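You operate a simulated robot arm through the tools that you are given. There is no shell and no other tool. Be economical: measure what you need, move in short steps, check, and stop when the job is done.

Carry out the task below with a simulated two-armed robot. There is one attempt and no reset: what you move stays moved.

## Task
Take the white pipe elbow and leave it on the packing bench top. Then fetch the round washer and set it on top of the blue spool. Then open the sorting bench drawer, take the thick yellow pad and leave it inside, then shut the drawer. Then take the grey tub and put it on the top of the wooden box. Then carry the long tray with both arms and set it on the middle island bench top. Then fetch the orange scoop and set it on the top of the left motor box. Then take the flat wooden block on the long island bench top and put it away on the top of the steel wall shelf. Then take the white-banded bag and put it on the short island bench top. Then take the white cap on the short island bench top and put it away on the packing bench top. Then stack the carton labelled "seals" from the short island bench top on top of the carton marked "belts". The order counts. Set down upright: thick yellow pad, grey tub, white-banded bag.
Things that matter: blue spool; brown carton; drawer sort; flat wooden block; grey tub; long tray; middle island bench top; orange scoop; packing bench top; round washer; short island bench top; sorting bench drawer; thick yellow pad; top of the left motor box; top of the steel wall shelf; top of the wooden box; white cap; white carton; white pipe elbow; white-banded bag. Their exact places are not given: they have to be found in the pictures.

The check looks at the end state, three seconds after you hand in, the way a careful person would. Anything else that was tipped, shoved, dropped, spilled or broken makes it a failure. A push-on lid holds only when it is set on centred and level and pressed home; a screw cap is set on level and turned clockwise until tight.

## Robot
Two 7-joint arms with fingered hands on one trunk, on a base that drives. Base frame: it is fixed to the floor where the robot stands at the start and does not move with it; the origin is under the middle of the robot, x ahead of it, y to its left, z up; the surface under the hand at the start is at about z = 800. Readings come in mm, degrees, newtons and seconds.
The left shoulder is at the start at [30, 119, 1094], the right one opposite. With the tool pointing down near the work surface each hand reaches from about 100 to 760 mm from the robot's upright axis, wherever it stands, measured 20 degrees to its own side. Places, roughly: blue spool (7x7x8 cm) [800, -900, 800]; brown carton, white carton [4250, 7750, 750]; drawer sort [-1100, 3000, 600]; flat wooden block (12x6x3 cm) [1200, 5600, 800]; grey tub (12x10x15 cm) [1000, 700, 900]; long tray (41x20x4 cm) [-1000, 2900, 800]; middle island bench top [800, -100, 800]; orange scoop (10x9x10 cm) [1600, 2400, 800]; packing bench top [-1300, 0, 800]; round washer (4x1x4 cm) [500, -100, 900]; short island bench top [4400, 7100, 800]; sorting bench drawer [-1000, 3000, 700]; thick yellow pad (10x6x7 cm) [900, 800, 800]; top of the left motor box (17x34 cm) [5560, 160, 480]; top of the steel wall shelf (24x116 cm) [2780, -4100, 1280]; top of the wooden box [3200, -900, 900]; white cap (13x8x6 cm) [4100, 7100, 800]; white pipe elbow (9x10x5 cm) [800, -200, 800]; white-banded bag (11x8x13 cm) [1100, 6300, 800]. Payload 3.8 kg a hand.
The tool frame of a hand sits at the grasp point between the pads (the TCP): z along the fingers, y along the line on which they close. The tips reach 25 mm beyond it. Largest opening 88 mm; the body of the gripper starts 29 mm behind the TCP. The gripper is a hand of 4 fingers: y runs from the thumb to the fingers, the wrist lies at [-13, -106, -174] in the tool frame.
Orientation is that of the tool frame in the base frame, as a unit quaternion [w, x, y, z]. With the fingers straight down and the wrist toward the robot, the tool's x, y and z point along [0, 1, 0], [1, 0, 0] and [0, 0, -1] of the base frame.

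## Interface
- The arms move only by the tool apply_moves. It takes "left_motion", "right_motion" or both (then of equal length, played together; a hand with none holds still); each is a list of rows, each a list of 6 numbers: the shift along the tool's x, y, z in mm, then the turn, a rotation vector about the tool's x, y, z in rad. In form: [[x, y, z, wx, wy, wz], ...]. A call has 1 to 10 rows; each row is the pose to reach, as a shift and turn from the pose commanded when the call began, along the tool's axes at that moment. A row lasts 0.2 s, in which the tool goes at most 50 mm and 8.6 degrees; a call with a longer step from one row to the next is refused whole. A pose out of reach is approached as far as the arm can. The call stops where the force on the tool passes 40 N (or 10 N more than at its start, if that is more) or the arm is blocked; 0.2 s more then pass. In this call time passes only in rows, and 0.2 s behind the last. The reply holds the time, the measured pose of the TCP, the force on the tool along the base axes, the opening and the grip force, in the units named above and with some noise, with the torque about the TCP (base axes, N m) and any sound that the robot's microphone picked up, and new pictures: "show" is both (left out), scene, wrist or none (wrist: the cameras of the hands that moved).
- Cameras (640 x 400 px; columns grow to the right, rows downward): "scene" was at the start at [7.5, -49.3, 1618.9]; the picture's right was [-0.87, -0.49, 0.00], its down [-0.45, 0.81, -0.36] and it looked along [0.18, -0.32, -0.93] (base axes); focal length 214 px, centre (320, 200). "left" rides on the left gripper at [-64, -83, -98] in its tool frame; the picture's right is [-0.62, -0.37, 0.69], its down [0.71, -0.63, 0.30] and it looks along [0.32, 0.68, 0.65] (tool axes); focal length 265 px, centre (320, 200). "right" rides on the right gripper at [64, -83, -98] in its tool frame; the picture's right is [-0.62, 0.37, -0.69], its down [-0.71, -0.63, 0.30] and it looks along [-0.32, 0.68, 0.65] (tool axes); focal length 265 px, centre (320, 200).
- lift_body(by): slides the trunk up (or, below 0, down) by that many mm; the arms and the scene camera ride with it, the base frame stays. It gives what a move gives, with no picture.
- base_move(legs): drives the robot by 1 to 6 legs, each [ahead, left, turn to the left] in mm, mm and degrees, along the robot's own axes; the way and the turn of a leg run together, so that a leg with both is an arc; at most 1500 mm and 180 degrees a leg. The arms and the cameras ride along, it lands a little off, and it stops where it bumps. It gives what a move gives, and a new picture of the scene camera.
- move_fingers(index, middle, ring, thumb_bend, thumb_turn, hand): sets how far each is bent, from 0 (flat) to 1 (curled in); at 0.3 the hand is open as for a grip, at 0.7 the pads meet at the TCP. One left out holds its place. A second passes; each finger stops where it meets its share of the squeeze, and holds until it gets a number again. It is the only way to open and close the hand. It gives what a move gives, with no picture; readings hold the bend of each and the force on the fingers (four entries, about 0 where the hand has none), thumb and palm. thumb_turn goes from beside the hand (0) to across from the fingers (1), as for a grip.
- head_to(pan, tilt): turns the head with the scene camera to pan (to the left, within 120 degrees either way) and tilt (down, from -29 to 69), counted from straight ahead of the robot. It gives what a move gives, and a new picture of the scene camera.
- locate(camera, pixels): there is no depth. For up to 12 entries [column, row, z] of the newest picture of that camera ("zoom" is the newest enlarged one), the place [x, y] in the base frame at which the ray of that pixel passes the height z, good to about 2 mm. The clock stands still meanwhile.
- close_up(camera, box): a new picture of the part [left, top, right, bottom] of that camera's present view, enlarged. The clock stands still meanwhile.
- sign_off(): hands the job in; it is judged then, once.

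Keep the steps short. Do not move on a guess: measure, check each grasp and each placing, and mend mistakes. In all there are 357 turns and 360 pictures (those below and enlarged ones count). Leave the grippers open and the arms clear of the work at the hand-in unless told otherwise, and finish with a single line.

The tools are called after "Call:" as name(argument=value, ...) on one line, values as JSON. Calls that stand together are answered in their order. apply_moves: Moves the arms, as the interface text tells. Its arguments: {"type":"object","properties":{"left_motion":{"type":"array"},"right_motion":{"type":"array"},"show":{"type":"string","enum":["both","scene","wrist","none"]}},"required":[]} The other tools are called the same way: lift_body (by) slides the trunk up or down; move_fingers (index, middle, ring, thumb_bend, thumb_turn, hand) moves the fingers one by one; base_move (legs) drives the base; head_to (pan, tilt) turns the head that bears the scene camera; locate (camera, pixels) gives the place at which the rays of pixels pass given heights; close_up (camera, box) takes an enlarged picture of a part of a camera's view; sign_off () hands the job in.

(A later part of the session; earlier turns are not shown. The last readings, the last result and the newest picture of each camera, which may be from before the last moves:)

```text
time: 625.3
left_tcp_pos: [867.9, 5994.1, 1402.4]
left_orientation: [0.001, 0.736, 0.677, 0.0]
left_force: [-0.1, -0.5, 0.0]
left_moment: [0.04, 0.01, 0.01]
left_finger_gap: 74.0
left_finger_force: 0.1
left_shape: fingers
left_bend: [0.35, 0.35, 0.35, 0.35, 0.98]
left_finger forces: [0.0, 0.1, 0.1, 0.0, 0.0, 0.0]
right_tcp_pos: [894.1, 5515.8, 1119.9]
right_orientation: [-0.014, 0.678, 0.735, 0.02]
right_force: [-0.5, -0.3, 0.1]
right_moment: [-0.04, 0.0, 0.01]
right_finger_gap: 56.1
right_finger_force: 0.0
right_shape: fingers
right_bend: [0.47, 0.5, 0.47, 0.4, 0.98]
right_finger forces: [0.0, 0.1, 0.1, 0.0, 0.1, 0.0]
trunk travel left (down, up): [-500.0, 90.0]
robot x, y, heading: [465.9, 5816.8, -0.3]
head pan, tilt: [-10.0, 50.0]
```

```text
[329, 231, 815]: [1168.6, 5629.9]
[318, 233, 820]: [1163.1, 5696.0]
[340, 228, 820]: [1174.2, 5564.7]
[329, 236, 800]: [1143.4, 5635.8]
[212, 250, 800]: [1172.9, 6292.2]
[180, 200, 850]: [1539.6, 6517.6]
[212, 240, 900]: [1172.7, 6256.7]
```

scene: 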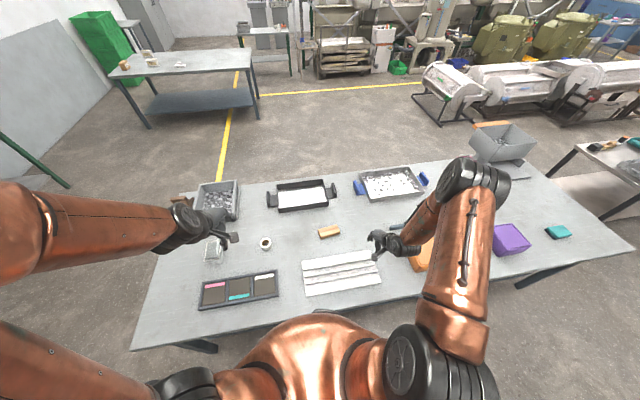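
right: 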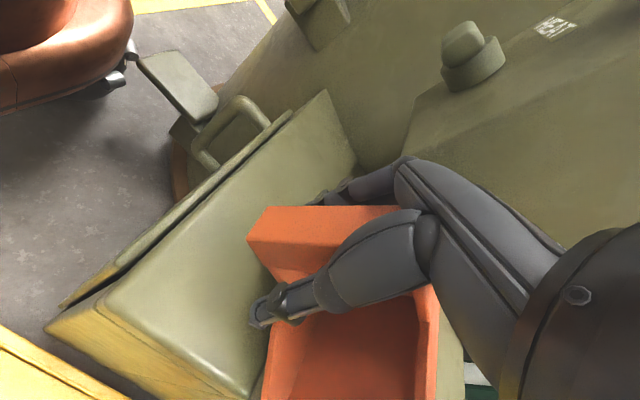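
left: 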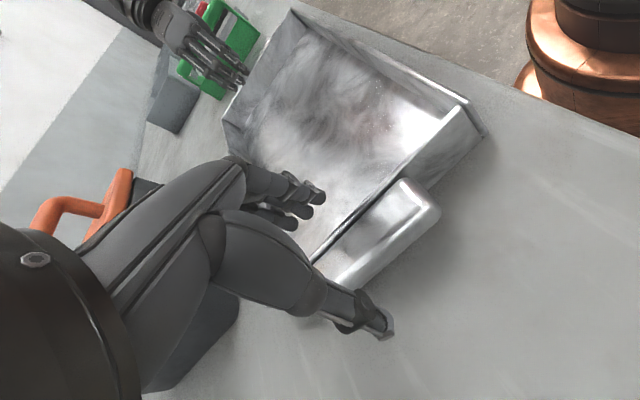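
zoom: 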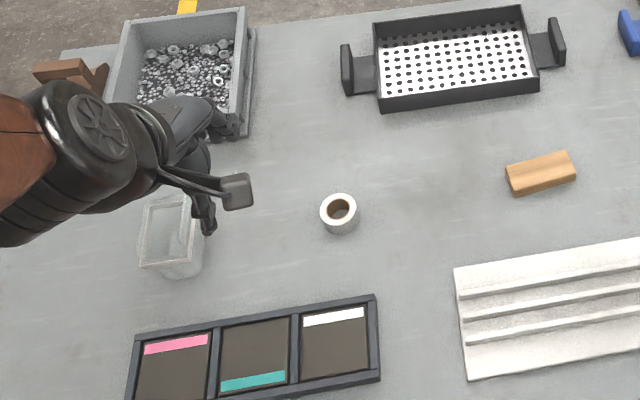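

Block at ≈(1170,5632), bag at ≈(1173,6290). Move closer, lower the trunk, and bring the right hand over the block.

Call:
base_move(legs=[[38, 0, 0]])

Call:
lift_body(by=-200)

Call:
move_fingers(hand="right", index=0.3, middle=0.3, ring=0.3, thumb_bend=0.3)

```text
time: 626.2
left_tcp_pos: [900.2, 5993.8, 1404.2]
left_orientation: [0.004, 0.736, 0.677, 0.001]
left_force: [-1.1, 0.2, -0.3]
left_moment: [0.0, -0.04, 0.01]
left_finger_gap: 73.9
left_finger_force: 0.1
left_shape: fingers
left_bend: [0.35, 0.35, 0.35, 0.35, 0.98]
left_finger forces: [0.1, 0.1, 0.0, 0.1, 0.0, 0.0]
right_tcp_pos: [925.5, 5516.7, 1122.5]
right_orientation: [-0.012, 0.678, 0.735, 0.021]
right_force: [-0.9, -0.2, 0.2]
right_moment: [0.04, -0.02, 0.02]
right_finger_gap: 55.9
right_finger_force: 0.0
right_shape: fingers
right_bend: [0.47, 0.5, 0.47, 0.4, 0.98]
right_finger forces: [0.0, 0.0, 0.0, 0.0, 0.0, 0.0]
trunk travel left (down, up): [-500.0, 90.0]
robot x, y, heading: [503.3, 5815.1, -0.3]
head pan, tilt: [-10.0, 50.0]
```

scene: 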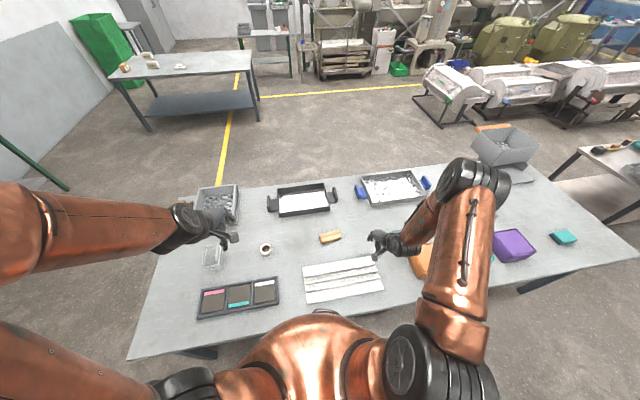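

```text
time: 628.4
left_tcp_pos: [905.0, 5994.8, 1203.1]
left_orientation: [0.002, 0.736, 0.677, -0.001]
left_force: [-1.0, -0.4, -0.5]
left_moment: [0.01, 0.0, 0.0]
left_finger_gap: 74.0
left_finger_force: 0.1
left_shape: fingers
left_bend: [0.35, 0.35, 0.35, 0.35, 0.98]
left_finger forces: [0.0, 0.0, 0.1, 0.0, 0.1, 0.0]
right_tcp_pos: [930.7, 5514.6, 919.2]
right_orientation: [-0.014, 0.678, 0.734, 0.019]
right_force: [0.9, -0.1, 0.0]
right_moment: [-0.01, 0.0, 0.0]
right_finger_gap: 55.9
right_finger_force: 0.1
right_shape: fingers
right_bend: [0.47, 0.5, 0.47, 0.4, 0.98]
right_finger forces: [0.1, 0.0, 0.0, 0.1, 0.0, 0.1]
trunk travel left (down, up): [-300.0, 290.0]
robot x, y, heading: [504.6, 5814.2, -0.5]
head pan, tilt: [-10.0, 50.0]
```

```text
time: 629.4
left_tcp_pos: [906.4, 5994.2, 1202.9]
left_orientation: [0.001, 0.735, 0.678, -0.001]
left_force: [0.9, 0.3, -0.1]
left_moment: [-0.05, -0.01, 0.0]
left_finger_gap: 74.0
left_finger_force: 0.1
left_shape: fingers
left_bend: [0.35, 0.35, 0.35, 0.35, 0.98]
left_finger forces: [0.1, 0.0, 0.0, 0.0, 0.0, 0.1]
right_tcp_pos: [930.5, 5515.0, 920.0]
right_orientation: [-0.014, 0.677, 0.736, 0.02]
right_force: [0.1, -0.6, -1.1]
right_moment: [-0.02, -0.01, -0.01]
right_finger_gap: 84.2
right_finger_force: 0.1
right_shape: fingers
right_bend: [0.3, 0.3, 0.3, 0.3, 0.98]
right_finger forces: [0.1, 0.0, 0.0, 0.0, 0.0, 0.0]
trunk travel left (down, up): [-300.0, 290.0]
robot x, y, heading: [507.3, 5817.8, -0.4]
head pan, tilt: [-10.0, 50.0]
```

Call:
locate(camera="scene", pixels=[[330, 236.5, 820], [319, 239, 815], [341, 234, 815], [329, 241, 800]])

Call:
apply_moves(right_motion=[[16, 41, 0, 0, 0, 0], [32, 82, 0, 0, 0, 0], [48, 123, 0, 0, 0, 0], [64, 164, 0, 0, 0, 0], [80, 205, 0, 0, 0, 0], [95, 245, 0, 0, 0, 0]], show="wrist")

```text
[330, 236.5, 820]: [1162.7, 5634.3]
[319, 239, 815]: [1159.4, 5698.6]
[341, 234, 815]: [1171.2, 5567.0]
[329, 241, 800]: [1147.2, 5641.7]
```

```text
time: 630.8
left_tcp_pos: [907.1, 5994.6, 1202.1]
left_orientation: [0.001, 0.736, 0.677, -0.002]
left_force: [-0.1, -0.1, 0.1]
left_moment: [0.01, -0.01, 0.02]
left_finger_gap: 74.1
left_finger_force: 0.0
left_shape: fingers
left_bend: [0.35, 0.35, 0.35, 0.35, 0.98]
left_finger forces: [0.0, 0.0, 0.0, 0.0, 0.0, 0.0]
right_tcp_pos: [1166.1, 5628.9, 926.4]
right_orientation: [-0.015, 0.678, 0.735, 0.019]
right_force: [0.7, 0.1, 0.4]
right_moment: [0.04, 0.03, 0.01]
right_finger_gap: 84.2
right_finger_force: 0.1
right_shape: fingers
right_bend: [0.3, 0.3, 0.3, 0.3, 0.98]
right_finger forces: [0.0, 0.0, 0.1, 0.1, 0.0, 0.0]
trunk travel left (down, up): [-300.0, 290.0]
robot x, y, heading: [505.3, 5817.4, -0.0]
head pan, tilt: [-10.0, 50.0]
```

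right: 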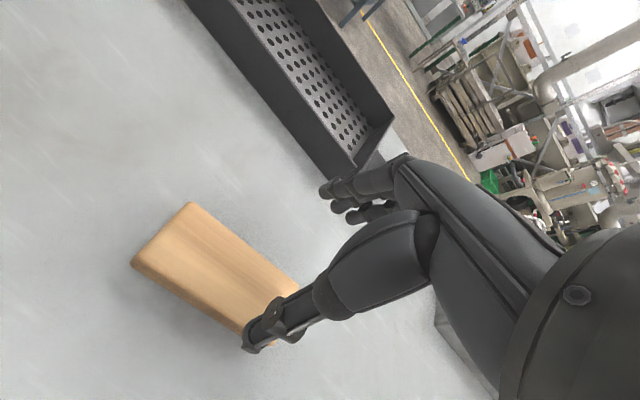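

Call:
locate(camera="right", pixels=[[190, 203, 828], [132, 262, 828], [300, 288, 828], [243, 335, 820], [215, 270, 828]])

```text
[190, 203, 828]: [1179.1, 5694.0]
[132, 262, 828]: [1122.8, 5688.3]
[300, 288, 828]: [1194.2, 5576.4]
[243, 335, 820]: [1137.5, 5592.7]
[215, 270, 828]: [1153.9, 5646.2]
```

Descend to z≈829 and grip the block.

Call:
apply_moves(right_motion=[[6, -8, 35, 0, 0, -0.04], [6, -8, 70, 0, 0, -0.04], [6, -8, 97, 0, 0, -0.04]], show="none")

Call:
move_fingers(hand="right", index=0.6, middle=0.6, ring=0.6, thumb_bend=0.6)

Call:
apply_moves(right_motion=[[0, 0, -25, 0, 0, 0], [0, -10, -65, 0, 0, 0], [0, -40, -100, 0, 0, 0], [0, -80, -125, 0, 0, 0], [0, -120, -150, 0, 0, 0], [0, -160, -170, 0, 0, 0], [0, -200, -180, 0, 0, 0]], show="wrist")

```text
time: 631.6
left_tcp_pos: [905.7, 5993.7, 1202.4]
left_orientation: [0.001, 0.735, 0.678, -0.001]
left_force: [-0.7, -0.4, 0.0]
left_moment: [-0.01, 0.02, 0.02]
left_finger_gap: 73.7
left_finger_force: 0.1
left_shape: fingers
left_bend: [0.35, 0.35, 0.35, 0.35, 0.98]
left_finger forces: [0.0, 0.1, 0.1, 0.0, 0.0, 0.0]
right_tcp_pos: [1158.5, 5640.3, 830.7]
right_orientation: [-0.014, 0.663, 0.749, 0.02]
right_force: [0.5, -0.3, -0.4]
right_moment: [0.0, 0.01, 0.0]
right_finger_gap: 84.6
right_finger_force: 0.0
right_shape: fingers
right_bend: [0.3, 0.3, 0.3, 0.3, 0.98]
right_finger forces: [0.0, 0.0, 0.1, 0.0, 0.0, 0.0]
trunk travel left (down, up): [-300.0, 290.0]
robot x, y, heading: [503.5, 5812.6, -0.7]
head pan, tilt: [-10.0, 50.0]
```

```text
time: 632.6
left_tcp_pos: [905.1, 5994.7, 1202.6]
left_orientation: [0.001, 0.736, 0.677, -0.001]
left_force: [-0.5, 0.0, 0.0]
left_moment: [0.02, 0.01, 0.0]
left_finger_gap: 73.7
left_finger_force: 0.1
left_shape: fingers
left_bend: [0.35, 0.35, 0.35, 0.35, 0.98]
left_finger forces: [0.1, 0.1, 0.0, 0.0, 0.1, 0.0]
right_tcp_pos: [1158.0, 5640.3, 829.9]
right_orientation: [-0.014, 0.663, 0.748, 0.021]
right_force: [1.2, 0.2, 2.1]
right_moment: [-0.06, -0.21, 0.04]
right_finger_gap: 49.8
right_finger_force: 19.8
right_shape: fingers
right_bend: [0.5, 0.53, 0.53, 0.47, 0.95]
right_finger forces: [8.2, 7.8, 5.1, 0.0, 17.4, 0.1]
trunk travel left (down, up): [-300.0, 290.0]
robot x, y, heading: [502.8, 5813.9, -0.3]
head pan, tilt: [-10.0, 50.0]
```

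```text
time: 634.2
left_tcp_pos: [903.9, 5994.1, 1202.3]
left_orientation: [0.002, 0.735, 0.678, -0.001]
left_force: [0.0, -0.1, -0.7]
left_moment: [-0.01, 0.02, -0.04]
left_finger_gap: 73.7
left_finger_force: 0.0
left_shape: fingers
left_bend: [0.35, 0.35, 0.35, 0.35, 0.98]
left_finger forces: [0.0, 0.0, 0.0, 0.0, 0.0, 0.1]
right_tcp_pos: [957.8, 5608.7, 1006.8]
right_orientation: [-0.013, 0.663, 0.749, 0.02]
right_force: [-0.1, 1.1, -1.0]
right_moment: [0.02, 0.01, 0.01]
right_finger_gap: 49.2
right_finger_force: 17.4
right_shape: fingers
right_bend: [0.5, 0.53, 0.53, 0.47, 0.95]
right_finger forces: [7.8, 5.1, 4.7, 0.1, 17.5, 0.1]
trunk travel left (down, up): [-300.0, 290.0]
robot x, y, heading: [501.8, 5813.7, -0.5]
head pan, tilt: [-10.0, 50.0]
```

right: 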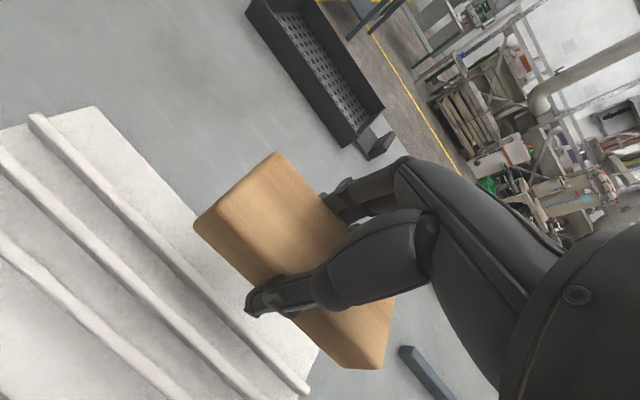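

Block held. Drive south toward the wall shelf.

Call:
base_move(legs=[[-680, 0, 0.4], [0, 0, -90], [1500, 0, 0], [1500, 0, 0], [1500, 0, 0], [1200, 0, 0]])

```text
time: 668.5
left_tcp_pos: [65.5, -269.3, 1203.1]
left_orientation: [0.0, 1.0, -0.018, -0.002]
left_force: [-0.6, -0.6, -0.3]
left_moment: [0.0, 0.02, -0.02]
left_finger_gap: 73.9
left_finger_force: 0.1
left_shape: fingers
left_bend: [0.35, 0.35, 0.35, 0.35, 0.98]
left_finger forces: [0.0, 0.0, 0.0, 0.0, 0.1, 0.0]
right_tcp_pos: [-317.9, -339.7, 1006.8]
right_orientation: [0.004, 0.996, 0.083, 0.024]
right_force: [0.3, 0.2, -0.9]
right_moment: [-0.02, -0.02, 0.0]
right_finger_gap: 49.0
right_finger_force: 17.0
right_shape: fingers
right_bend: [0.5, 0.54, 0.53, 0.47, 0.95]
right_finger forces: [7.4, 4.8, 4.3, 0.1, 16.7, 0.0]
trunk travel left (down, up): [-300.0, 290.0]
robot x, y, heading: [-131.7, 122.0, -87.9]
head pan, tilt: [-10.0, 50.0]
```

scene: 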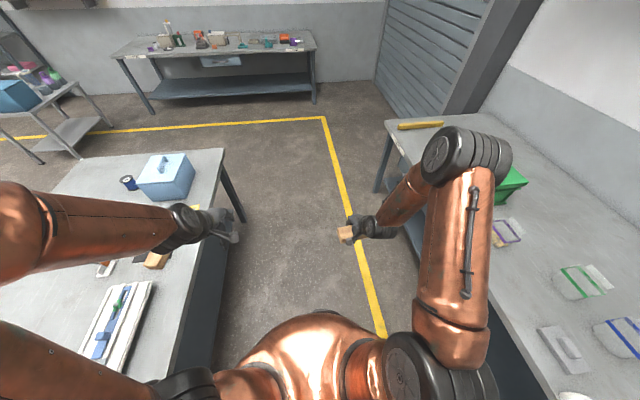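

Call:
locate(camera="scene", pixels=[[76, 157, 0], [38, 160, 0], [110, 125, 0], [152, 112, 0], [316, 103, 0], [113, 58, 800], [78, 85, 700]])

Call:
base_move(legs=[[1500, 0, -2.1], [330, 0, 0], [0, 0, 45]])

```text
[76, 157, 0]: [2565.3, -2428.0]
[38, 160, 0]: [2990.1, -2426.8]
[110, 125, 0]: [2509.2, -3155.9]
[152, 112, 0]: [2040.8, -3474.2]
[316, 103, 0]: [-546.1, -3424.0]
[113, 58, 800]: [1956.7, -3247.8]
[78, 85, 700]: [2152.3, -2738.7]
```

```text
time: 679.8
left_tcp_pos: [350.4, -1854.3, 1202.2]
left_orientation: [0.001, 0.932, 0.362, -0.002]
left_force: [0.3, 0.5, 0.0]
left_moment: [0.0, 0.01, -0.01]
left_finger_gap: 73.8
left_finger_force: 0.0
left_shape: fingers
left_bend: [0.35, 0.35, 0.35, 0.35, 0.98]
left_finger forces: [0.1, 0.1, 0.0, 0.0, 0.0, 0.0]
right_tcp_pos: [126.3, -2172.7, 1007.5]
right_orientation: [-0.004, 0.891, 0.454, 0.024]
right_force: [-0.4, 0.1, -1.4]
right_moment: [-0.02, 0.01, 0.0]
right_finger_gap: 49.0
right_finger_force: 17.1
right_shape: fingers
right_bend: [0.51, 0.54, 0.54, 0.47, 0.95]
right_finger forces: [7.4, 4.9, 4.2, 0.0, 16.5, 0.0]
trunk travel left (down, up): [-300.0, 290.0]
robot x, y, heading: [-69.2, -1718.2, -43.1]
head pan, tilt: [-10.0, 50.0]
```

scene: 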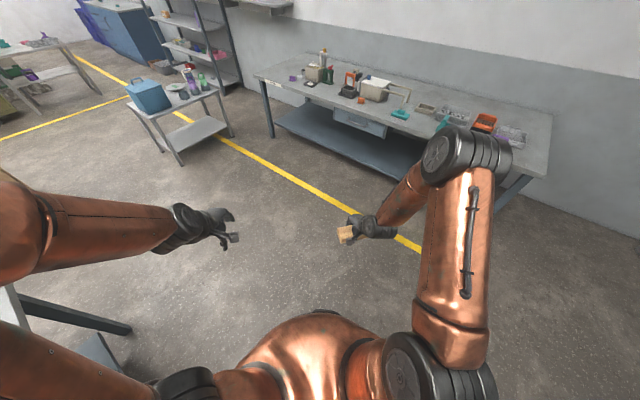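

Call:
locate(camera="scene", pixels=[[180, 164, 0], [233, 138, 0], [130, 130, 0], [196, 117, 0], [272, 137, 0], [243, 87, 0], [256, 78, 800], [265, 5, 1280], [230, 3, 1280], [290, 2, 1280]])

```text
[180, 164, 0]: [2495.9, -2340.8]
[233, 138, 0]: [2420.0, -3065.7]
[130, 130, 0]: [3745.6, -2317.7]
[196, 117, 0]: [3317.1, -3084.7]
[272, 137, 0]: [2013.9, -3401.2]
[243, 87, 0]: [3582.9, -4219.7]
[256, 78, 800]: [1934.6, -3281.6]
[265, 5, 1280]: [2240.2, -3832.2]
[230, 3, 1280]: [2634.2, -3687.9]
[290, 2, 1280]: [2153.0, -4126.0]
```

The shelf pocket must be entered from the east. Drive east and look.

Call:
base_move(legs=[[0, 0, 43], [1500, 0, 0], [1500, 0, 0], [1000, 0, 0], [0, 0, -90]])

Call:
head_to(pan=-15, tilt=32)

```text
time: 704.8
left_tcp_pos: [4136.1, -2181.3, 1202.6]
left_orientation: [0.0, 1.0, -0.029, -0.001]
left_force: [0.0, -1.1, 0.5]
left_moment: [-0.01, -0.03, 0.01]
left_finger_gap: 73.8
left_finger_force: 0.0
left_shape: fingers
left_bend: [0.35, 0.35, 0.35, 0.35, 0.98]
left_finger forces: [0.0, 0.1, 0.2, 0.0, 0.1, 0.1]
right_tcp_pos: [3751.2, -2244.2, 1006.4]
right_orientation: [0.004, 0.997, 0.073, 0.025]
right_force: [0.8, 0.5, -1.6]
right_moment: [-0.02, 0.01, -0.01]
right_finger_gap: 48.3
right_finger_force: 15.6
right_shape: fingers
right_bend: [0.51, 0.54, 0.54, 0.48, 0.95]
right_finger forces: [7.0, 4.6, 4.0, 0.1, 15.7, 0.0]
trunk travel left (down, up): [-300.0, 290.0]
robot x, y, heading: [3950.1, -1781.1, -89.0]
head pan, tilt: [-10.0, 50.0]
```

scene: 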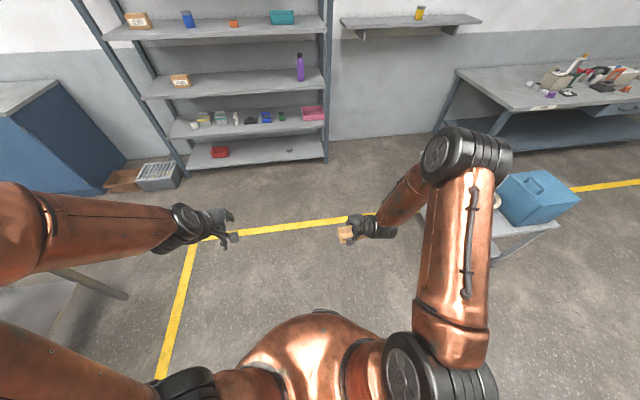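

```text
time: 705.6
left_tcp_pos: [4137.3, -2181.5, 1202.4]
left_orientation: [0.0, 1.0, -0.029, -0.002]
left_force: [0.1, -0.6, -0.7]
left_moment: [0.03, -0.01, 0.0]
left_finger_gap: 73.9
left_finger_force: 0.1
left_shape: fingers
left_bend: [0.35, 0.35, 0.35, 0.35, 0.98]
left_finger forces: [0.1, 0.0, 0.0, 0.0, 0.1, 0.0]
right_tcp_pos: [3749.2, -2244.2, 1006.6]
right_orientation: [0.004, 0.997, 0.072, 0.024]
right_force: [0.2, -0.3, 0.0]
right_moment: [0.0, 0.01, -0.02]
right_finger_gap: 48.2
right_finger_force: 15.5
right_shape: fingers
right_bend: [0.51, 0.54, 0.54, 0.48, 0.95]
right_finger forces: [7.0, 4.7, 4.1, 0.0, 15.7, 0.1]
trunk travel left (down, up): [-300.0, 290.0]
robot x, y, heading: [3950.9, -1783.7, -89.0]
head pan, tilt: [-15.0, 32.0]
```

scene: 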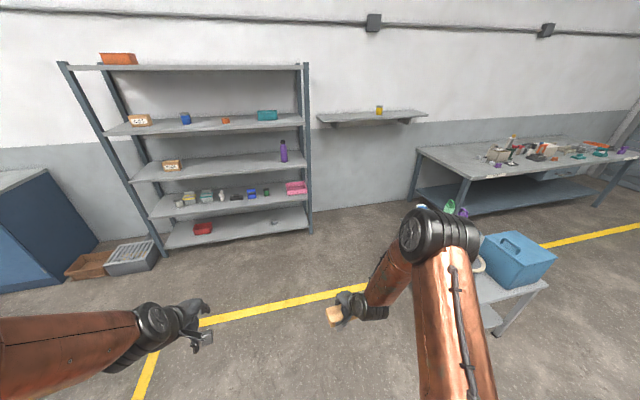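

Call:
locate(camera="scene", pixels=[[312, 232, 0], [330, 125, 1260], [428, 117, 1260], [318, 115, 1280], [420, 110, 1280], [379, 112, 1280], [497, 335, 0], [465, 208, 0], [345, 118, 1280]])

```text
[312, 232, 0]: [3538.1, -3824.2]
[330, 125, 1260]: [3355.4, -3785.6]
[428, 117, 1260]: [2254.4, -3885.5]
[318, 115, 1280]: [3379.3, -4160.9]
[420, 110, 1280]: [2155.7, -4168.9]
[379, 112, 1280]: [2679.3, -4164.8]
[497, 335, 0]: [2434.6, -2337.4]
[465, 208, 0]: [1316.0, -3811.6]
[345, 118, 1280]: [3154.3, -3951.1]
```

Prepare: retract the left hand, raise right hand and trunk for the shelf.

Call:
apply_moves(left_motion=[[0, -40, -10, 0, 0, 0], [0, -80, -20, 0, 0, 0], [0, -120, -30, 0, 0, 0], [0, -160, -40, 0, 0, 0], [0, -190, -50, 0, 0, 0]], right_motion=[[0, 0, -15, 0, 0, -0.03], [0, 0, -30, 0, 0, -0.06], [0, 0, -45, 0, 0, -0.09], [0, 0, -60, 0, 0, -0.12], [0, 0, -70, 0, 0, -0.15]], show="none")

Call:
lift_body(by=285)

Call:
base_move(legs=[[1420, 0, -1], [0, -560, 0]])

```text
time: 706.8
left_tcp_pos: [4144.5, -2051.1, 1321.4]
left_orientation: [0.001, 1.0, -0.029, -0.003]
left_force: [-0.8, -0.2, -0.8]
left_moment: [-0.04, -0.02, -0.02]
left_finger_gap: 74.2
left_finger_force: 0.0
left_shape: fingers
left_bend: [0.35, 0.35, 0.35, 0.35, 0.98]
left_finger forces: [0.1, 0.0, 0.0, 0.0, 0.0, 0.0]
left hand out of reach, approached as far as the arm can: row 2, 3, 4, 5
right_tcp_pos: [3745.9, -2242.4, 1076.0]
right_orientation: [0.005, 0.989, 0.147, 0.024]
right_force: [0.1, -0.1, -1.3]
right_moment: [0.0, -0.01, -0.02]
right_finger_gap: 48.0
right_finger_force: 15.6
right_shape: fingers
right_bend: [0.51, 0.54, 0.54, 0.48, 0.95]
right_finger forces: [7.1, 4.6, 4.0, 0.0, 15.6, 0.0]
trunk travel left (down, up): [-300.0, 290.0]
robot x, y, heading: [3947.9, -1786.0, -89.0]
head pan, tilt: [-15.0, 32.0]
```

```text
time: 709.7
left_tcp_pos: [4146.6, -2053.3, 1604.5]
left_orientation: [0.0, 1.0, -0.028, -0.001]
left_force: [-0.2, -0.2, 0.5]
left_moment: [-0.01, 0.0, 0.0]
left_finger_gap: 74.0
left_finger_force: 0.1
left_shape: fingers
left_bend: [0.35, 0.35, 0.35, 0.35, 0.98]
left_finger forces: [0.1, 0.1, 0.0, 0.0, 0.0, 0.0]
right_tcp_pos: [3748.3, -2242.8, 1360.5]
right_orientation: [0.005, 0.989, 0.147, 0.024]
right_force: [0.4, -1.0, -0.2]
right_moment: [0.01, 0.02, 0.04]
right_finger_gap: 48.0
right_finger_force: 15.5
right_shape: fingers
right_bend: [0.51, 0.54, 0.54, 0.48, 0.95]
right_finger forces: [7.1, 4.6, 4.1, 0.0, 15.8, 0.0]
trunk travel left (down, up): [-585.0, 5.0]
robot x, y, heading: [3948.9, -1782.0, -88.8]
head pan, tilt: [-15.0, 32.0]
```

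```text
time: 719.5
left_tcp_pos: [3600.1, -3471.6, 1605.3]
left_orientation: [0.0, 0.999, -0.047, -0.002]
left_force: [1.0, -1.1, 0.0]
left_moment: [0.0, -0.02, 0.0]
left_finger_gap: 74.0
left_finger_force: 0.1
left_shape: fingers
left_bend: [0.35, 0.35, 0.35, 0.35, 0.98]
left_finger forces: [0.1, 0.0, 0.0, 0.0, 0.1, 0.0]
right_tcp_pos: [3194.6, -3646.4, 1361.7]
right_orientation: [0.006, 0.991, 0.129, 0.023]
right_force: [-1.0, 0.4, -1.0]
right_moment: [0.01, -0.01, 0.0]
right_finger_gap: 48.1
right_finger_force: 15.6
right_shape: fingers
right_bend: [0.51, 0.54, 0.54, 0.48, 0.95]
right_finger forces: [7.1, 4.6, 4.1, 0.1, 15.7, 0.0]
trunk travel left (down, up): [-585.0, 5.0]
robot x, y, heading: [3412.0, -3194.4, -91.3]
head pan, tilt: [-15.0, 32.0]
```

scene: 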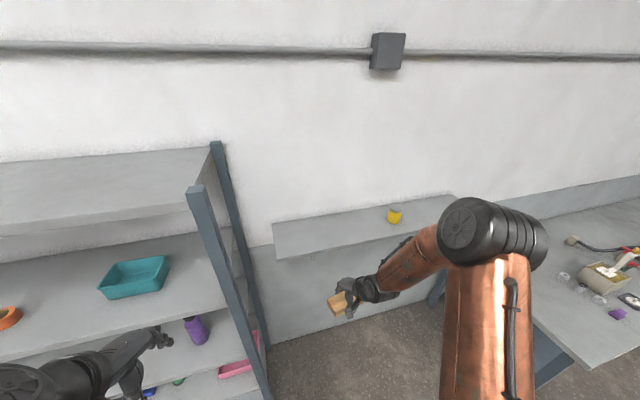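

Call:
base_move(legs=[[150, 0, 1.3], [0, -190, 0], [150, 0, 0]])

```text
time: 723.0
left_tcp_pos: [3412.9, -3766.9, 1604.1]
left_orientation: [0.001, 0.999, -0.039, -0.002]
left_force: [-0.1, 0.2, -0.2]
left_moment: [0.01, 0.04, 0.0]
left_finger_gap: 73.8
left_finger_force: 0.1
left_shape: fingers
left_bend: [0.35, 0.35, 0.35, 0.35, 0.98]
left_finger forces: [0.0, 0.0, 0.0, 0.0, 0.0, 0.0]
right_tcp_pos: [3009.5, -3950.2, 1360.8]
right_orientation: [0.007, 0.99, 0.137, 0.024]
right_force: [-0.4, 0.6, -1.0]
right_moment: [-0.01, -0.02, 0.0]
right_finger_gap: 48.2
right_finger_force: 16.2
right_shape: fingers
right_bend: [0.51, 0.54, 0.54, 0.48, 0.95]
right_finger forces: [7.1, 4.6, 4.1, 0.1, 15.7, 0.0]
trunk travel left (down, up): [-585.0, 5.0]
robot x, y, heading: [3221.3, -3491.1, -90.0]
head pan, tilt: [-15.0, 32.0]
```

scene: 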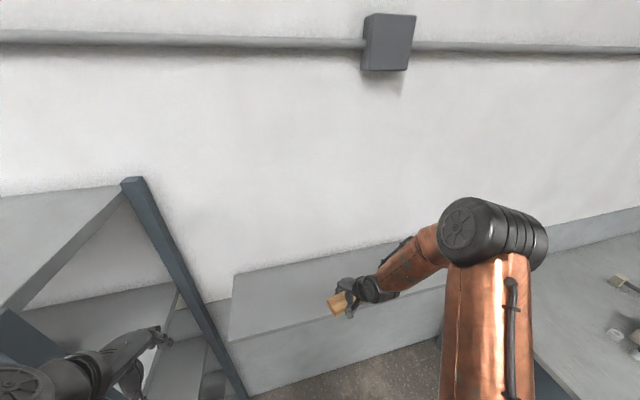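

Call:
locate(camera="scene", pixels=[[300, 323, 1280], [232, 340, 1280], [300, 262, 1280], [336, 255, 1280], [400, 300, 1280], [300, 323, 1260]])

```text
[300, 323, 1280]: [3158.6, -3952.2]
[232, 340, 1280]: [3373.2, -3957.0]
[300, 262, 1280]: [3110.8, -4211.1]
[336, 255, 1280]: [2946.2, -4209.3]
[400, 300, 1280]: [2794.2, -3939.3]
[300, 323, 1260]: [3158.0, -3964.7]
```

Extend over the shelf and lower.

Call:
apply_moves(right_motion=[[-9, 31, 0, 0, 0, 0], [-18, 63, 0, 0, 0, 0], [-27, 94, 0, 0, 0, 0], [-35, 125, 0, 0, 0, 0], [-35, 125, 25, 0, 0, 0], [-35, 125, 42, 0, 0, 0]], show="wrist")

Call:
apply_moves(right_motion=[[0, 0, 5, 0, 0, 0]], show="none")

Call:
apply_moves(right_motion=[[0, 0, 4, 0, 0, 0]], show="none")

```text
time: 724.4
left_tcp_pos: [3413.2, -3770.8, 1604.8]
left_orientation: [0.0, 0.999, -0.04, -0.001]
left_force: [-0.1, -0.3, 0.1]
left_moment: [0.01, -0.02, -0.02]
left_finger_gap: 74.1
left_finger_force: 0.1
left_shape: fingers
left_bend: [0.35, 0.35, 0.35, 0.35, 0.98]
left_finger forces: [0.0, 0.1, 0.0, 0.0, 0.1, 0.1]
right_tcp_pos: [3009.7, -4081.7, 1320.1]
right_orientation: [0.005, 0.99, 0.136, 0.024]
right_force: [0.0, 0.3, -1.4]
right_moment: [-0.01, -0.03, -0.01]
right_finger_gap: 48.2
right_finger_force: 15.4
right_shape: fingers
right_bend: [0.51, 0.54, 0.54, 0.48, 0.95]
right_finger forces: [7.1, 4.5, 4.0, 0.0, 15.5, 0.0]
trunk travel left (down, up): [-585.0, 5.0]
robot x, y, heading: [3219.7, -3496.2, -89.9]
head pan, tilt: [-15.0, 32.0]
```

right: 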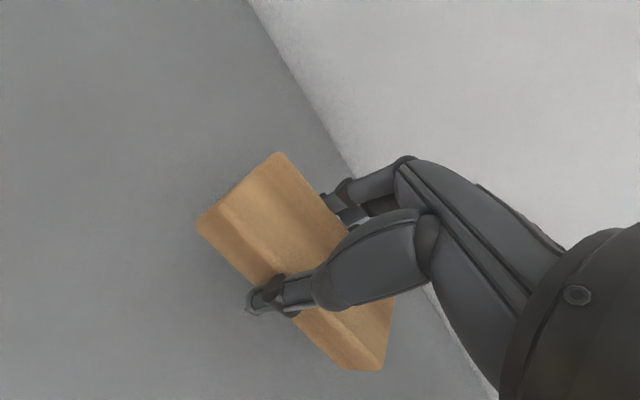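

```text
time: 724.8
left_tcp_pos: [3413.6, -3769.8, 1604.8]
left_orientation: [0.0, 0.999, -0.04, -0.002]
left_force: [0.4, -0.3, -0.2]
left_moment: [-0.01, -0.03, -0.01]
left_finger_gap: 74.3
left_finger_force: 0.1
left_shape: fingers
left_bend: [0.35, 0.35, 0.35, 0.35, 0.98]
left_finger forces: [0.1, 0.0, 0.0, 0.0, 0.0, 0.0]
right_tcp_pos: [3011.4, -4080.3, 1314.6]
right_orientation: [0.005, 0.99, 0.136, 0.024]
right_force: [0.3, 1.2, -0.7]
right_moment: [0.02, 0.0, -0.02]
right_finger_gap: 48.2
right_finger_force: 15.0
right_shape: fingers
right_bend: [0.51, 0.54, 0.54, 0.48, 0.95]
right_finger forces: [7.1, 4.4, 4.1, 0.0, 15.6, 0.0]
trunk travel left (down, up): [-585.0, 5.0]
robot x, y, heading: [3221.5, -3495.4, -89.8]
head pan, tilt: [-15.0, 32.0]
```

```text
time: 725.2
left_tcp_pos: [3413.3, -3770.6, 1605.4]
left_orientation: [-0.001, 0.999, -0.04, -0.002]
left_force: [1.2, 0.5, 0.6]
left_moment: [-0.03, -0.02, 0.02]
left_finger_gap: 74.1
left_finger_force: 0.1
left_shape: fingers
left_bend: [0.35, 0.35, 0.35, 0.35, 0.98]
left_finger forces: [0.0, 0.0, 0.0, 0.1, 0.0, 0.0]
right_tcp_pos: [3013.1, -4080.8, 1311.8]
right_orientation: [0.005, 0.99, 0.136, 0.024]
right_force: [-0.5, -0.1, -1.3]
right_moment: [0.03, 0.01, -0.05]
right_finger_gap: 48.1
right_finger_force: 14.5
right_shape: fingers
right_bend: [0.51, 0.54, 0.54, 0.48, 0.95]
right_finger forces: [7.1, 4.4, 4.0, 0.0, 15.5, 0.1]
trunk travel left (down, up): [-585.0, 5.0]
robot x, y, heading: [3218.2, -3498.5, -89.9]
head pan, tilt: [-15.0, 32.0]
```

Call:
apply_moves(right_motion=[[0, 0, 3, 0, 0, 0]], show="none")

Call:
apply_moves(right_motion=[[0, 0, 3, 0, 0, 0]], show="none")

```text
time: 725.6
left_tcp_pos: [3413.9, -3771.4, 1604.6]
left_orientation: [0.0, 0.999, -0.04, -0.001]
left_force: [0.1, 0.0, 0.8]
left_moment: [0.04, -0.02, -0.02]
left_finger_gap: 74.0
left_finger_force: 0.2
left_shape: fingers
left_bend: [0.35, 0.35, 0.35, 0.35, 0.98]
left_finger forces: [0.0, 0.0, 0.1, 0.1, 0.0, 0.1]
right_tcp_pos: [3011.7, -4082.4, 1308.8]
right_orientation: [0.006, 0.99, 0.136, 0.023]
right_force: [0.9, -0.3, -0.1]
right_moment: [0.01, 0.0, 0.01]
right_finger_gap: 48.0
right_finger_force: 15.5
right_shape: fingers
right_bend: [0.51, 0.54, 0.54, 0.48, 0.95]
right_finger forces: [7.1, 4.6, 4.0, 0.1, 15.6, 0.0]
trunk travel left (down, up): [-585.0, 5.0]
robot x, y, heading: [3218.4, -3498.6, -90.3]
head pan, tilt: [-15.0, 32.0]
```

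```text
time: 726.0
left_tcp_pos: [3413.5, -3770.4, 1604.0]
left_orientation: [0.0, 0.999, -0.04, -0.002]
left_force: [-0.3, 0.5, -0.9]
left_moment: [0.03, 0.0, 0.0]
left_finger_gap: 74.0
left_finger_force: 0.0
left_shape: fingers
left_bend: [0.35, 0.35, 0.35, 0.35, 0.98]
left_finger forces: [0.1, 0.0, 0.0, 0.0, 0.0, 0.0]
right_tcp_pos: [3012.3, -4081.7, 1304.9]
right_orientation: [0.005, 0.99, 0.137, 0.024]
right_force: [-1.2, 0.4, -1.7]
right_moment: [-0.02, -0.03, 0.02]
right_finger_gap: 48.2
right_finger_force: 15.8
right_shape: fingers
right_bend: [0.51, 0.54, 0.54, 0.48, 0.95]
right_finger forces: [7.2, 4.5, 4.0, 0.0, 15.6, 0.0]
trunk travel left (down, up): [-585.0, 5.0]
robot x, y, heading: [3222.7, -3498.4, -89.9]
head pan, tilt: [-15.0, 32.0]
```

Call:
apply_moves(right_motion=[[0, 0, 4, 0, 0, 0]], show="none")

Call:
apply_moves(right_motion=[[0, 0, 4, 0, 0, 0]], show="wrist")

```text
time: 726.4
left_tcp_pos: [3413.7, -3770.0, 1604.3]
left_orientation: [0.0, 0.999, -0.039, -0.001]
left_force: [0.4, 0.5, 0.5]
left_moment: [0.01, -0.02, 0.02]
left_finger_gap: 74.2
left_finger_force: 0.0
left_shape: fingers
left_bend: [0.35, 0.35, 0.35, 0.35, 0.98]
left_finger forces: [0.0, 0.0, 0.1, 0.0, 0.0, 0.1]
right_tcp_pos: [3014.1, -4081.0, 1300.4]
right_orientation: [0.006, 0.99, 0.137, 0.024]
right_force: [0.1, 0.0, -0.9]
right_moment: [-0.05, -0.01, -0.05]
right_finger_gap: 47.9
right_finger_force: 15.7
right_shape: fingers
right_bend: [0.51, 0.54, 0.54, 0.48, 0.95]
right_finger forces: [7.0, 4.6, 4.2, 0.0, 15.9, 0.0]
trunk travel left (down, up): [-585.0, 5.0]
robot x, y, heading: [3221.7, -3496.2, -89.9]
head pan, tilt: [-15.0, 32.0]
```

```text
time: 726.8
left_tcp_pos: [3414.7, -3767.8, 1605.3]
left_orientation: [0.002, 0.999, -0.04, -0.002]
left_force: [0.0, 0.1, 0.6]
left_moment: [-0.02, -0.02, 0.0]
left_finger_gap: 73.8
left_finger_force: 0.1
left_shape: fingers
left_bend: [0.35, 0.35, 0.35, 0.35, 0.98]
left_finger forces: [0.1, 0.0, 0.0, 0.1, 0.0, 0.0]
right_tcp_pos: [3013.9, -4082.0, 1300.6]
right_orientation: [0.011, 0.99, 0.136, 0.022]
right_force: [-0.7, 0.4, 12.6]
right_moment: [-0.33, 0.02, 0.02]
right_finger_gap: 48.1
right_finger_force: 19.3
right_shape: fingers
right_bend: [0.51, 0.54, 0.54, 0.48, 0.95]
right_finger forces: [6.9, 9.8, 4.5, 0.1, 17.5, 0.0]
trunk travel left (down, up): [-585.0, 5.0]
robot x, y, heading: [3219.8, -3497.0, -90.4]
head pan, tilt: [-15.0, 32.0]
```

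right: 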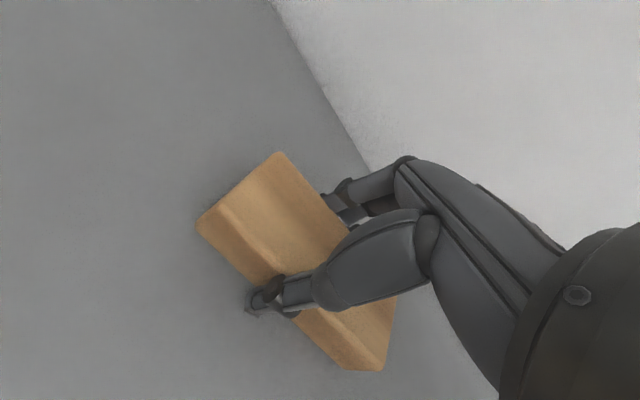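

Contact. Release and withdraw upward, then back.

Call:
move_fingers(hand="right", index=0.33, middle=0.33, ring=0.33, thumb_bend=0.33)

Call:
apply_moves(right_motion=[[0, 0, -30, 0, 0, 0], [0, 0, -65, 0, 0, 0], [10, -35, -80, 0, 0, 0], [20, -70, -80, 0, 0, 0], [30, -110, -80, 0, 0, 0], [40, -150, -70, 0, 0, 0]], show="wrist")

```text
time: 727.8
left_tcp_pos: [3413.2, -3770.7, 1604.7]
left_orientation: [0.0, 0.999, -0.039, -0.002]
left_force: [-0.7, 0.3, 0.1]
left_moment: [-0.03, 0.0, 0.0]
left_finger_gap: 73.8
left_finger_force: 0.1
left_shape: fingers
left_bend: [0.35, 0.35, 0.35, 0.35, 0.98]
left_finger forces: [0.0, 0.1, 0.0, 0.0, 0.0, 0.0]
right_tcp_pos: [3013.8, -4081.5, 1296.9]
right_orientation: [0.006, 0.99, 0.136, 0.024]
right_force: [-0.2, 0.2, 0.7]
right_moment: [0.01, 0.02, -0.01]
right_finger_gap: 78.3
right_finger_force: 0.1
right_shape: fingers
right_bend: [0.33, 0.33, 0.33, 0.33, 0.97]
right_finger forces: [0.1, 0.0, 0.1, 0.0, 0.0, 0.0]
trunk travel left (down, up): [-585.0, 5.0]
robot x, y, heading: [3220.3, -3493.1, -90.0]
head pan, tilt: [-15.0, 32.0]
```

```text
time: 729.2
left_tcp_pos: [3412.3, -3767.5, 1604.5]
left_orientation: [0.0, 0.999, -0.039, -0.002]
left_force: [0.1, 0.5, -1.1]
left_moment: [0.02, -0.04, 0.02]
left_finger_gap: 74.2
left_finger_force: 0.1
left_shape: fingers
left_bend: [0.35, 0.35, 0.35, 0.35, 0.98]
left_finger forces: [0.0, 0.0, 0.1, 0.1, 0.0, 0.1]
right_tcp_pos: [3007.6, -3925.1, 1366.4]
right_orientation: [0.006, 0.99, 0.136, 0.023]
right_force: [0.2, -0.3, 0.3]
right_moment: [0.0, -0.01, 0.04]
right_finger_gap: 78.2
right_finger_force: 0.1
right_shape: fingers
right_bend: [0.33, 0.33, 0.33, 0.33, 0.97]
right_finger forces: [0.0, 0.1, 0.0, 0.1, 0.0, 0.0]
trunk travel left (down, up): [-585.0, 5.0]
robot x, y, heading: [3218.3, -3495.6, -90.2]
head pan, tilt: [-15.0, 32.0]
```

right: 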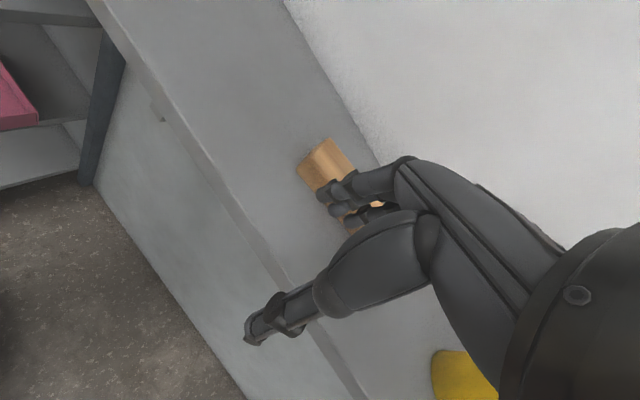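

Block is on the shelf. Drive back out, then north.

Call:
base_move(legs=[[-300, 0, 0], [0, 690, 0], [-1450, 0, 0], [0, -1500, 0], [0, -360, 0], [0, 0, 180]])

Call:
lift_body(by=-235)

```text
time: 757.7
left_tcp_pos: [1843.9, -1476.7, 1604.9]
left_orientation: [0.002, 0.024, 1.0, 0.001]
left_force: [-0.1, 0.2, -0.4]
left_moment: [0.02, -0.01, -0.01]
left_finger_gap: 74.1
left_finger_force: 0.2
left_shape: fingers
left_bend: [0.35, 0.35, 0.35, 0.35, 0.98]
left_finger forces: [0.0, 0.0, 0.1, 0.0, 0.0, 0.1]
right_tcp_pos: [2245.2, -1309.4, 1365.8]
right_orientation: [-0.024, -0.151, 0.988, 0.005]
right_force: [-0.8, 0.7, -0.7]
right_moment: [-0.03, 0.02, -0.01]
right_finger_gap: 78.1
right_finger_force: 0.0
right_shape: fingers
right_bend: [0.33, 0.33, 0.33, 0.33, 0.97]
right_finger forces: [0.1, 0.1, 0.0, 0.0, 0.0, 0.1]
trunk travel left (down, up): [-585.0, 5.0]
robot x, y, heading: [2047.3, -1743.3, 91.6]
head pan, tilt: [-15.0, 32.0]
```

scene: 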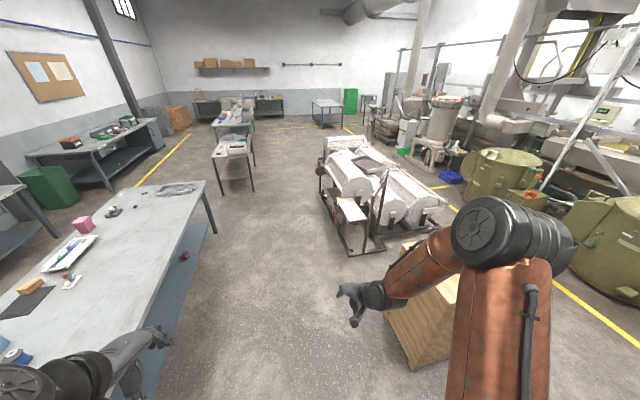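

```text
time: 760.2
left_tcp_pos: [1843.5, -1476.8, 1369.7]
left_orientation: [0.002, 0.024, 1.0, 0.0]
left_force: [0.7, 0.1, 0.0]
left_moment: [-0.03, 0.0, 0.0]
left_finger_gap: 74.0
left_finger_force: 0.1
left_shape: fingers
left_bend: [0.35, 0.35, 0.35, 0.35, 0.98]
left_finger forces: [0.0, 0.0, 0.0, 0.0, 0.0, 0.0]
right_tcp_pos: [2244.2, -1308.1, 1131.2]
right_orientation: [-0.024, -0.152, 0.988, 0.005]
right_force: [0.5, 0.5, 0.0]
right_moment: [0.04, -0.04, 0.0]
right_finger_gap: 78.3
right_finger_force: 0.1
right_shape: fingers
right_bend: [0.33, 0.33, 0.33, 0.33, 0.97]
right_finger forces: [0.1, 0.0, 0.0, 0.1, 0.0, 0.0]
trunk travel left (down, up): [-350.0, 240.0]
robot x, y, heading: [2044.8, -1742.0, 91.5]
head pan, tilt: [-15.0, 32.0]
```

Call:
base_move(legs=[[0, -110, -1.6], [1500, 0, 0], [1500, 0, 0], [1500, 0, 0], [1500, 0, 0], [1500, 0, 0]])

```text
time: 796.8
left_tcp_pos: [2023.6, 6090.9, 1370.0]
left_orientation: [0.002, 0.038, 0.999, 0.0]
left_force: [-0.9, -0.3, 0.2]
left_moment: [-0.02, -0.01, -0.02]
left_finger_gap: 74.0
left_finger_force: 0.1
left_shape: fingers
left_bend: [0.35, 0.35, 0.35, 0.35, 0.98]
left_finger forces: [0.0, 0.0, 0.1, 0.0, 0.1, 0.0]
right_tcp_pos: [2429.7, 6247.3, 1131.6]
right_orientation: [-0.023, -0.136, 0.99, 0.007]
right_force: [-0.1, 0.5, 0.3]
right_moment: [-0.01, 0.02, 0.01]
right_finger_gap: 78.1
right_finger_force: 0.0
right_shape: fingers
right_bend: [0.33, 0.33, 0.33, 0.33, 0.97]
right_finger forces: [0.1, 0.0, 0.1, 0.0, 0.0, 0.1]
trunk travel left (down, up): [-350.0, 240.0]
robot x, y, heading: [2217.5, 5819.0, 90.0]
head pan, tilt: [-15.0, 32.0]
```

scene: 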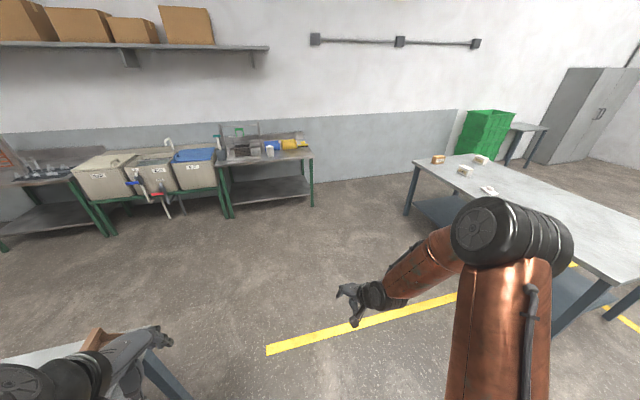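

Call:
locate(camera="scene", pixels=[[150, 362, 800], [190, 398, 0], [3, 360, 800], [97, 335, 850], [105, 235, 0], [232, 216, 0], [437, 158, 830], [482, 160, 830], [465, 172, 820], [489, 190, 810], [415, 162, 800], [556, 330, 0]])

```text
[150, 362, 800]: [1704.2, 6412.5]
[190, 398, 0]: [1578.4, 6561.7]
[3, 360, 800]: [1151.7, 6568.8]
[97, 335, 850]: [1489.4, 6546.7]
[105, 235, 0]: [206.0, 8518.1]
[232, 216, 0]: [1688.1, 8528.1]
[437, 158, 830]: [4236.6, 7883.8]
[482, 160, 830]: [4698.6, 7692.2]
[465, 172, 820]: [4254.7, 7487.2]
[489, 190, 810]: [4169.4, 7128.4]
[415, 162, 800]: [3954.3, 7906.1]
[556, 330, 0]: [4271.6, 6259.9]
```

Go to the north end of bench 3, facing the bag.

Call:
base_move(legs=[[1070, 0, 0], [0, 855, 0], [0, 0, 180]])

Call:
head_to(pan=-12, tilt=55)

```text
time: 813.6
left_tcp_pos: [1551.4, 6580.0, 1369.0]
left_orientation: [0.0, 0.999, -0.046, -0.002]
left_force: [-0.1, -0.7, 0.0]
left_moment: [0.0, 0.03, 0.02]
left_finger_gap: 74.2
left_finger_force: 0.0
left_shape: fingers
left_bend: [0.35, 0.35, 0.35, 0.35, 0.98]
left_finger forces: [0.0, 0.0, 0.0, 0.1, 0.1, 0.0]
right_tcp_pos: [1143.5, 6429.5, 1131.4]
right_orientation: [0.006, 0.991, 0.13, 0.024]
right_force: [-0.1, -0.1, 0.7]
right_moment: [-0.01, -0.02, 0.02]
right_finger_gap: 78.3
right_finger_force: 0.0
right_shape: fingers
right_bend: [0.33, 0.33, 0.33, 0.33, 0.97]
right_finger forces: [0.0, 0.0, 0.0, 0.0, 0.0, 0.0]
trunk travel left (down, up): [-350.0, 240.0]
robot x, y, heading: [1363.9, 6853.8, -90.8]
head pan, tilt: [-15.0, 32.0]
```

scene: 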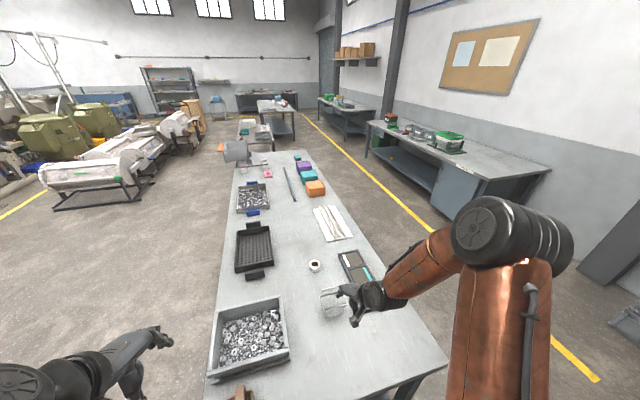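

```text
time: 814.5
left_tcp_pos: [1550.9, 6579.5, 1371.0]
left_orientation: [0.0, 0.999, -0.046, -0.002]
left_force: [-0.3, -0.2, -0.3]
left_moment: [-0.01, 0.0, 0.0]
left_finger_gap: 74.1
left_finger_force: 0.0
left_shape: fingers
left_bend: [0.35, 0.35, 0.35, 0.35, 0.98]
left_finger forces: [0.1, 0.1, 0.0, 0.0, 0.1, 0.0]
right_tcp_pos: [1143.9, 6429.2, 1130.6]
right_orientation: [0.006, 0.991, 0.13, 0.023]
right_force: [-0.5, -0.1, 0.0]
right_moment: [0.02, 0.02, 0.03]
right_finger_gap: 78.0
right_finger_force: 0.0
right_shape: fingers
right_bend: [0.33, 0.33, 0.33, 0.33, 0.97]
right_finger forces: [0.0, 0.0, 0.1, 0.0, 0.1, 0.1]
trunk travel left (down, up): [-350.0, 240.0]
robot x, y, heading: [1359.2, 6856.5, -90.7]
head pan, tilt: [-12.0, 55.0]
```

scene: 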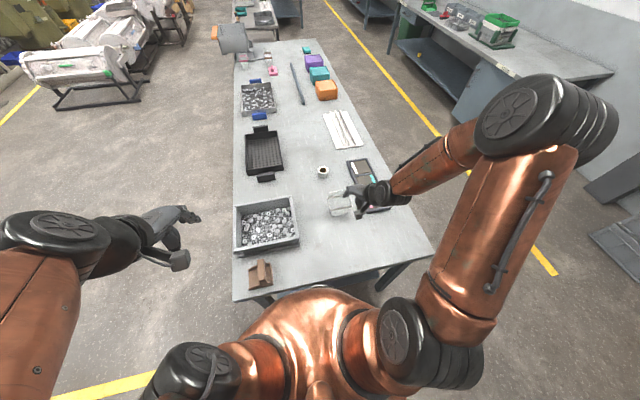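

Call:
close_up(camera="scene", box=[310, 170, 390, 230])

```text
6.67 times, centred on (350, 200) of scene
```

zoom: 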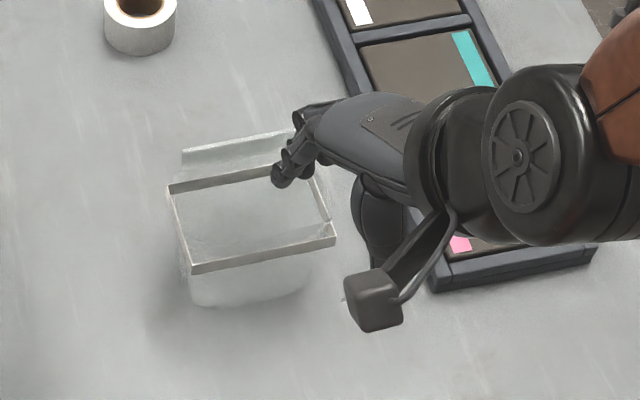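

Call:
locate(camera="zoom", pixels=[[195, 303, 800], [308, 292, 800], [190, 270, 890], [335, 240, 890], [168, 190, 890], [190, 270, 860], [335, 240, 860], [168, 190, 860], [310, 165, 860], [183, 152, 930], [300, 132, 930]])

```text
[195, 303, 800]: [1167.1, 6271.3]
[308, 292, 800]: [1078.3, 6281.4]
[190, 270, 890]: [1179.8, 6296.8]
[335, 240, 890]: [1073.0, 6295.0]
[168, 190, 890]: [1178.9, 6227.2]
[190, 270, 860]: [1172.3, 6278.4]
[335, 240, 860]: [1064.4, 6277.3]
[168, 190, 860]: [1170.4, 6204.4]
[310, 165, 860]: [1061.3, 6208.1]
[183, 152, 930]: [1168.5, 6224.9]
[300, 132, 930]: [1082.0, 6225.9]
```

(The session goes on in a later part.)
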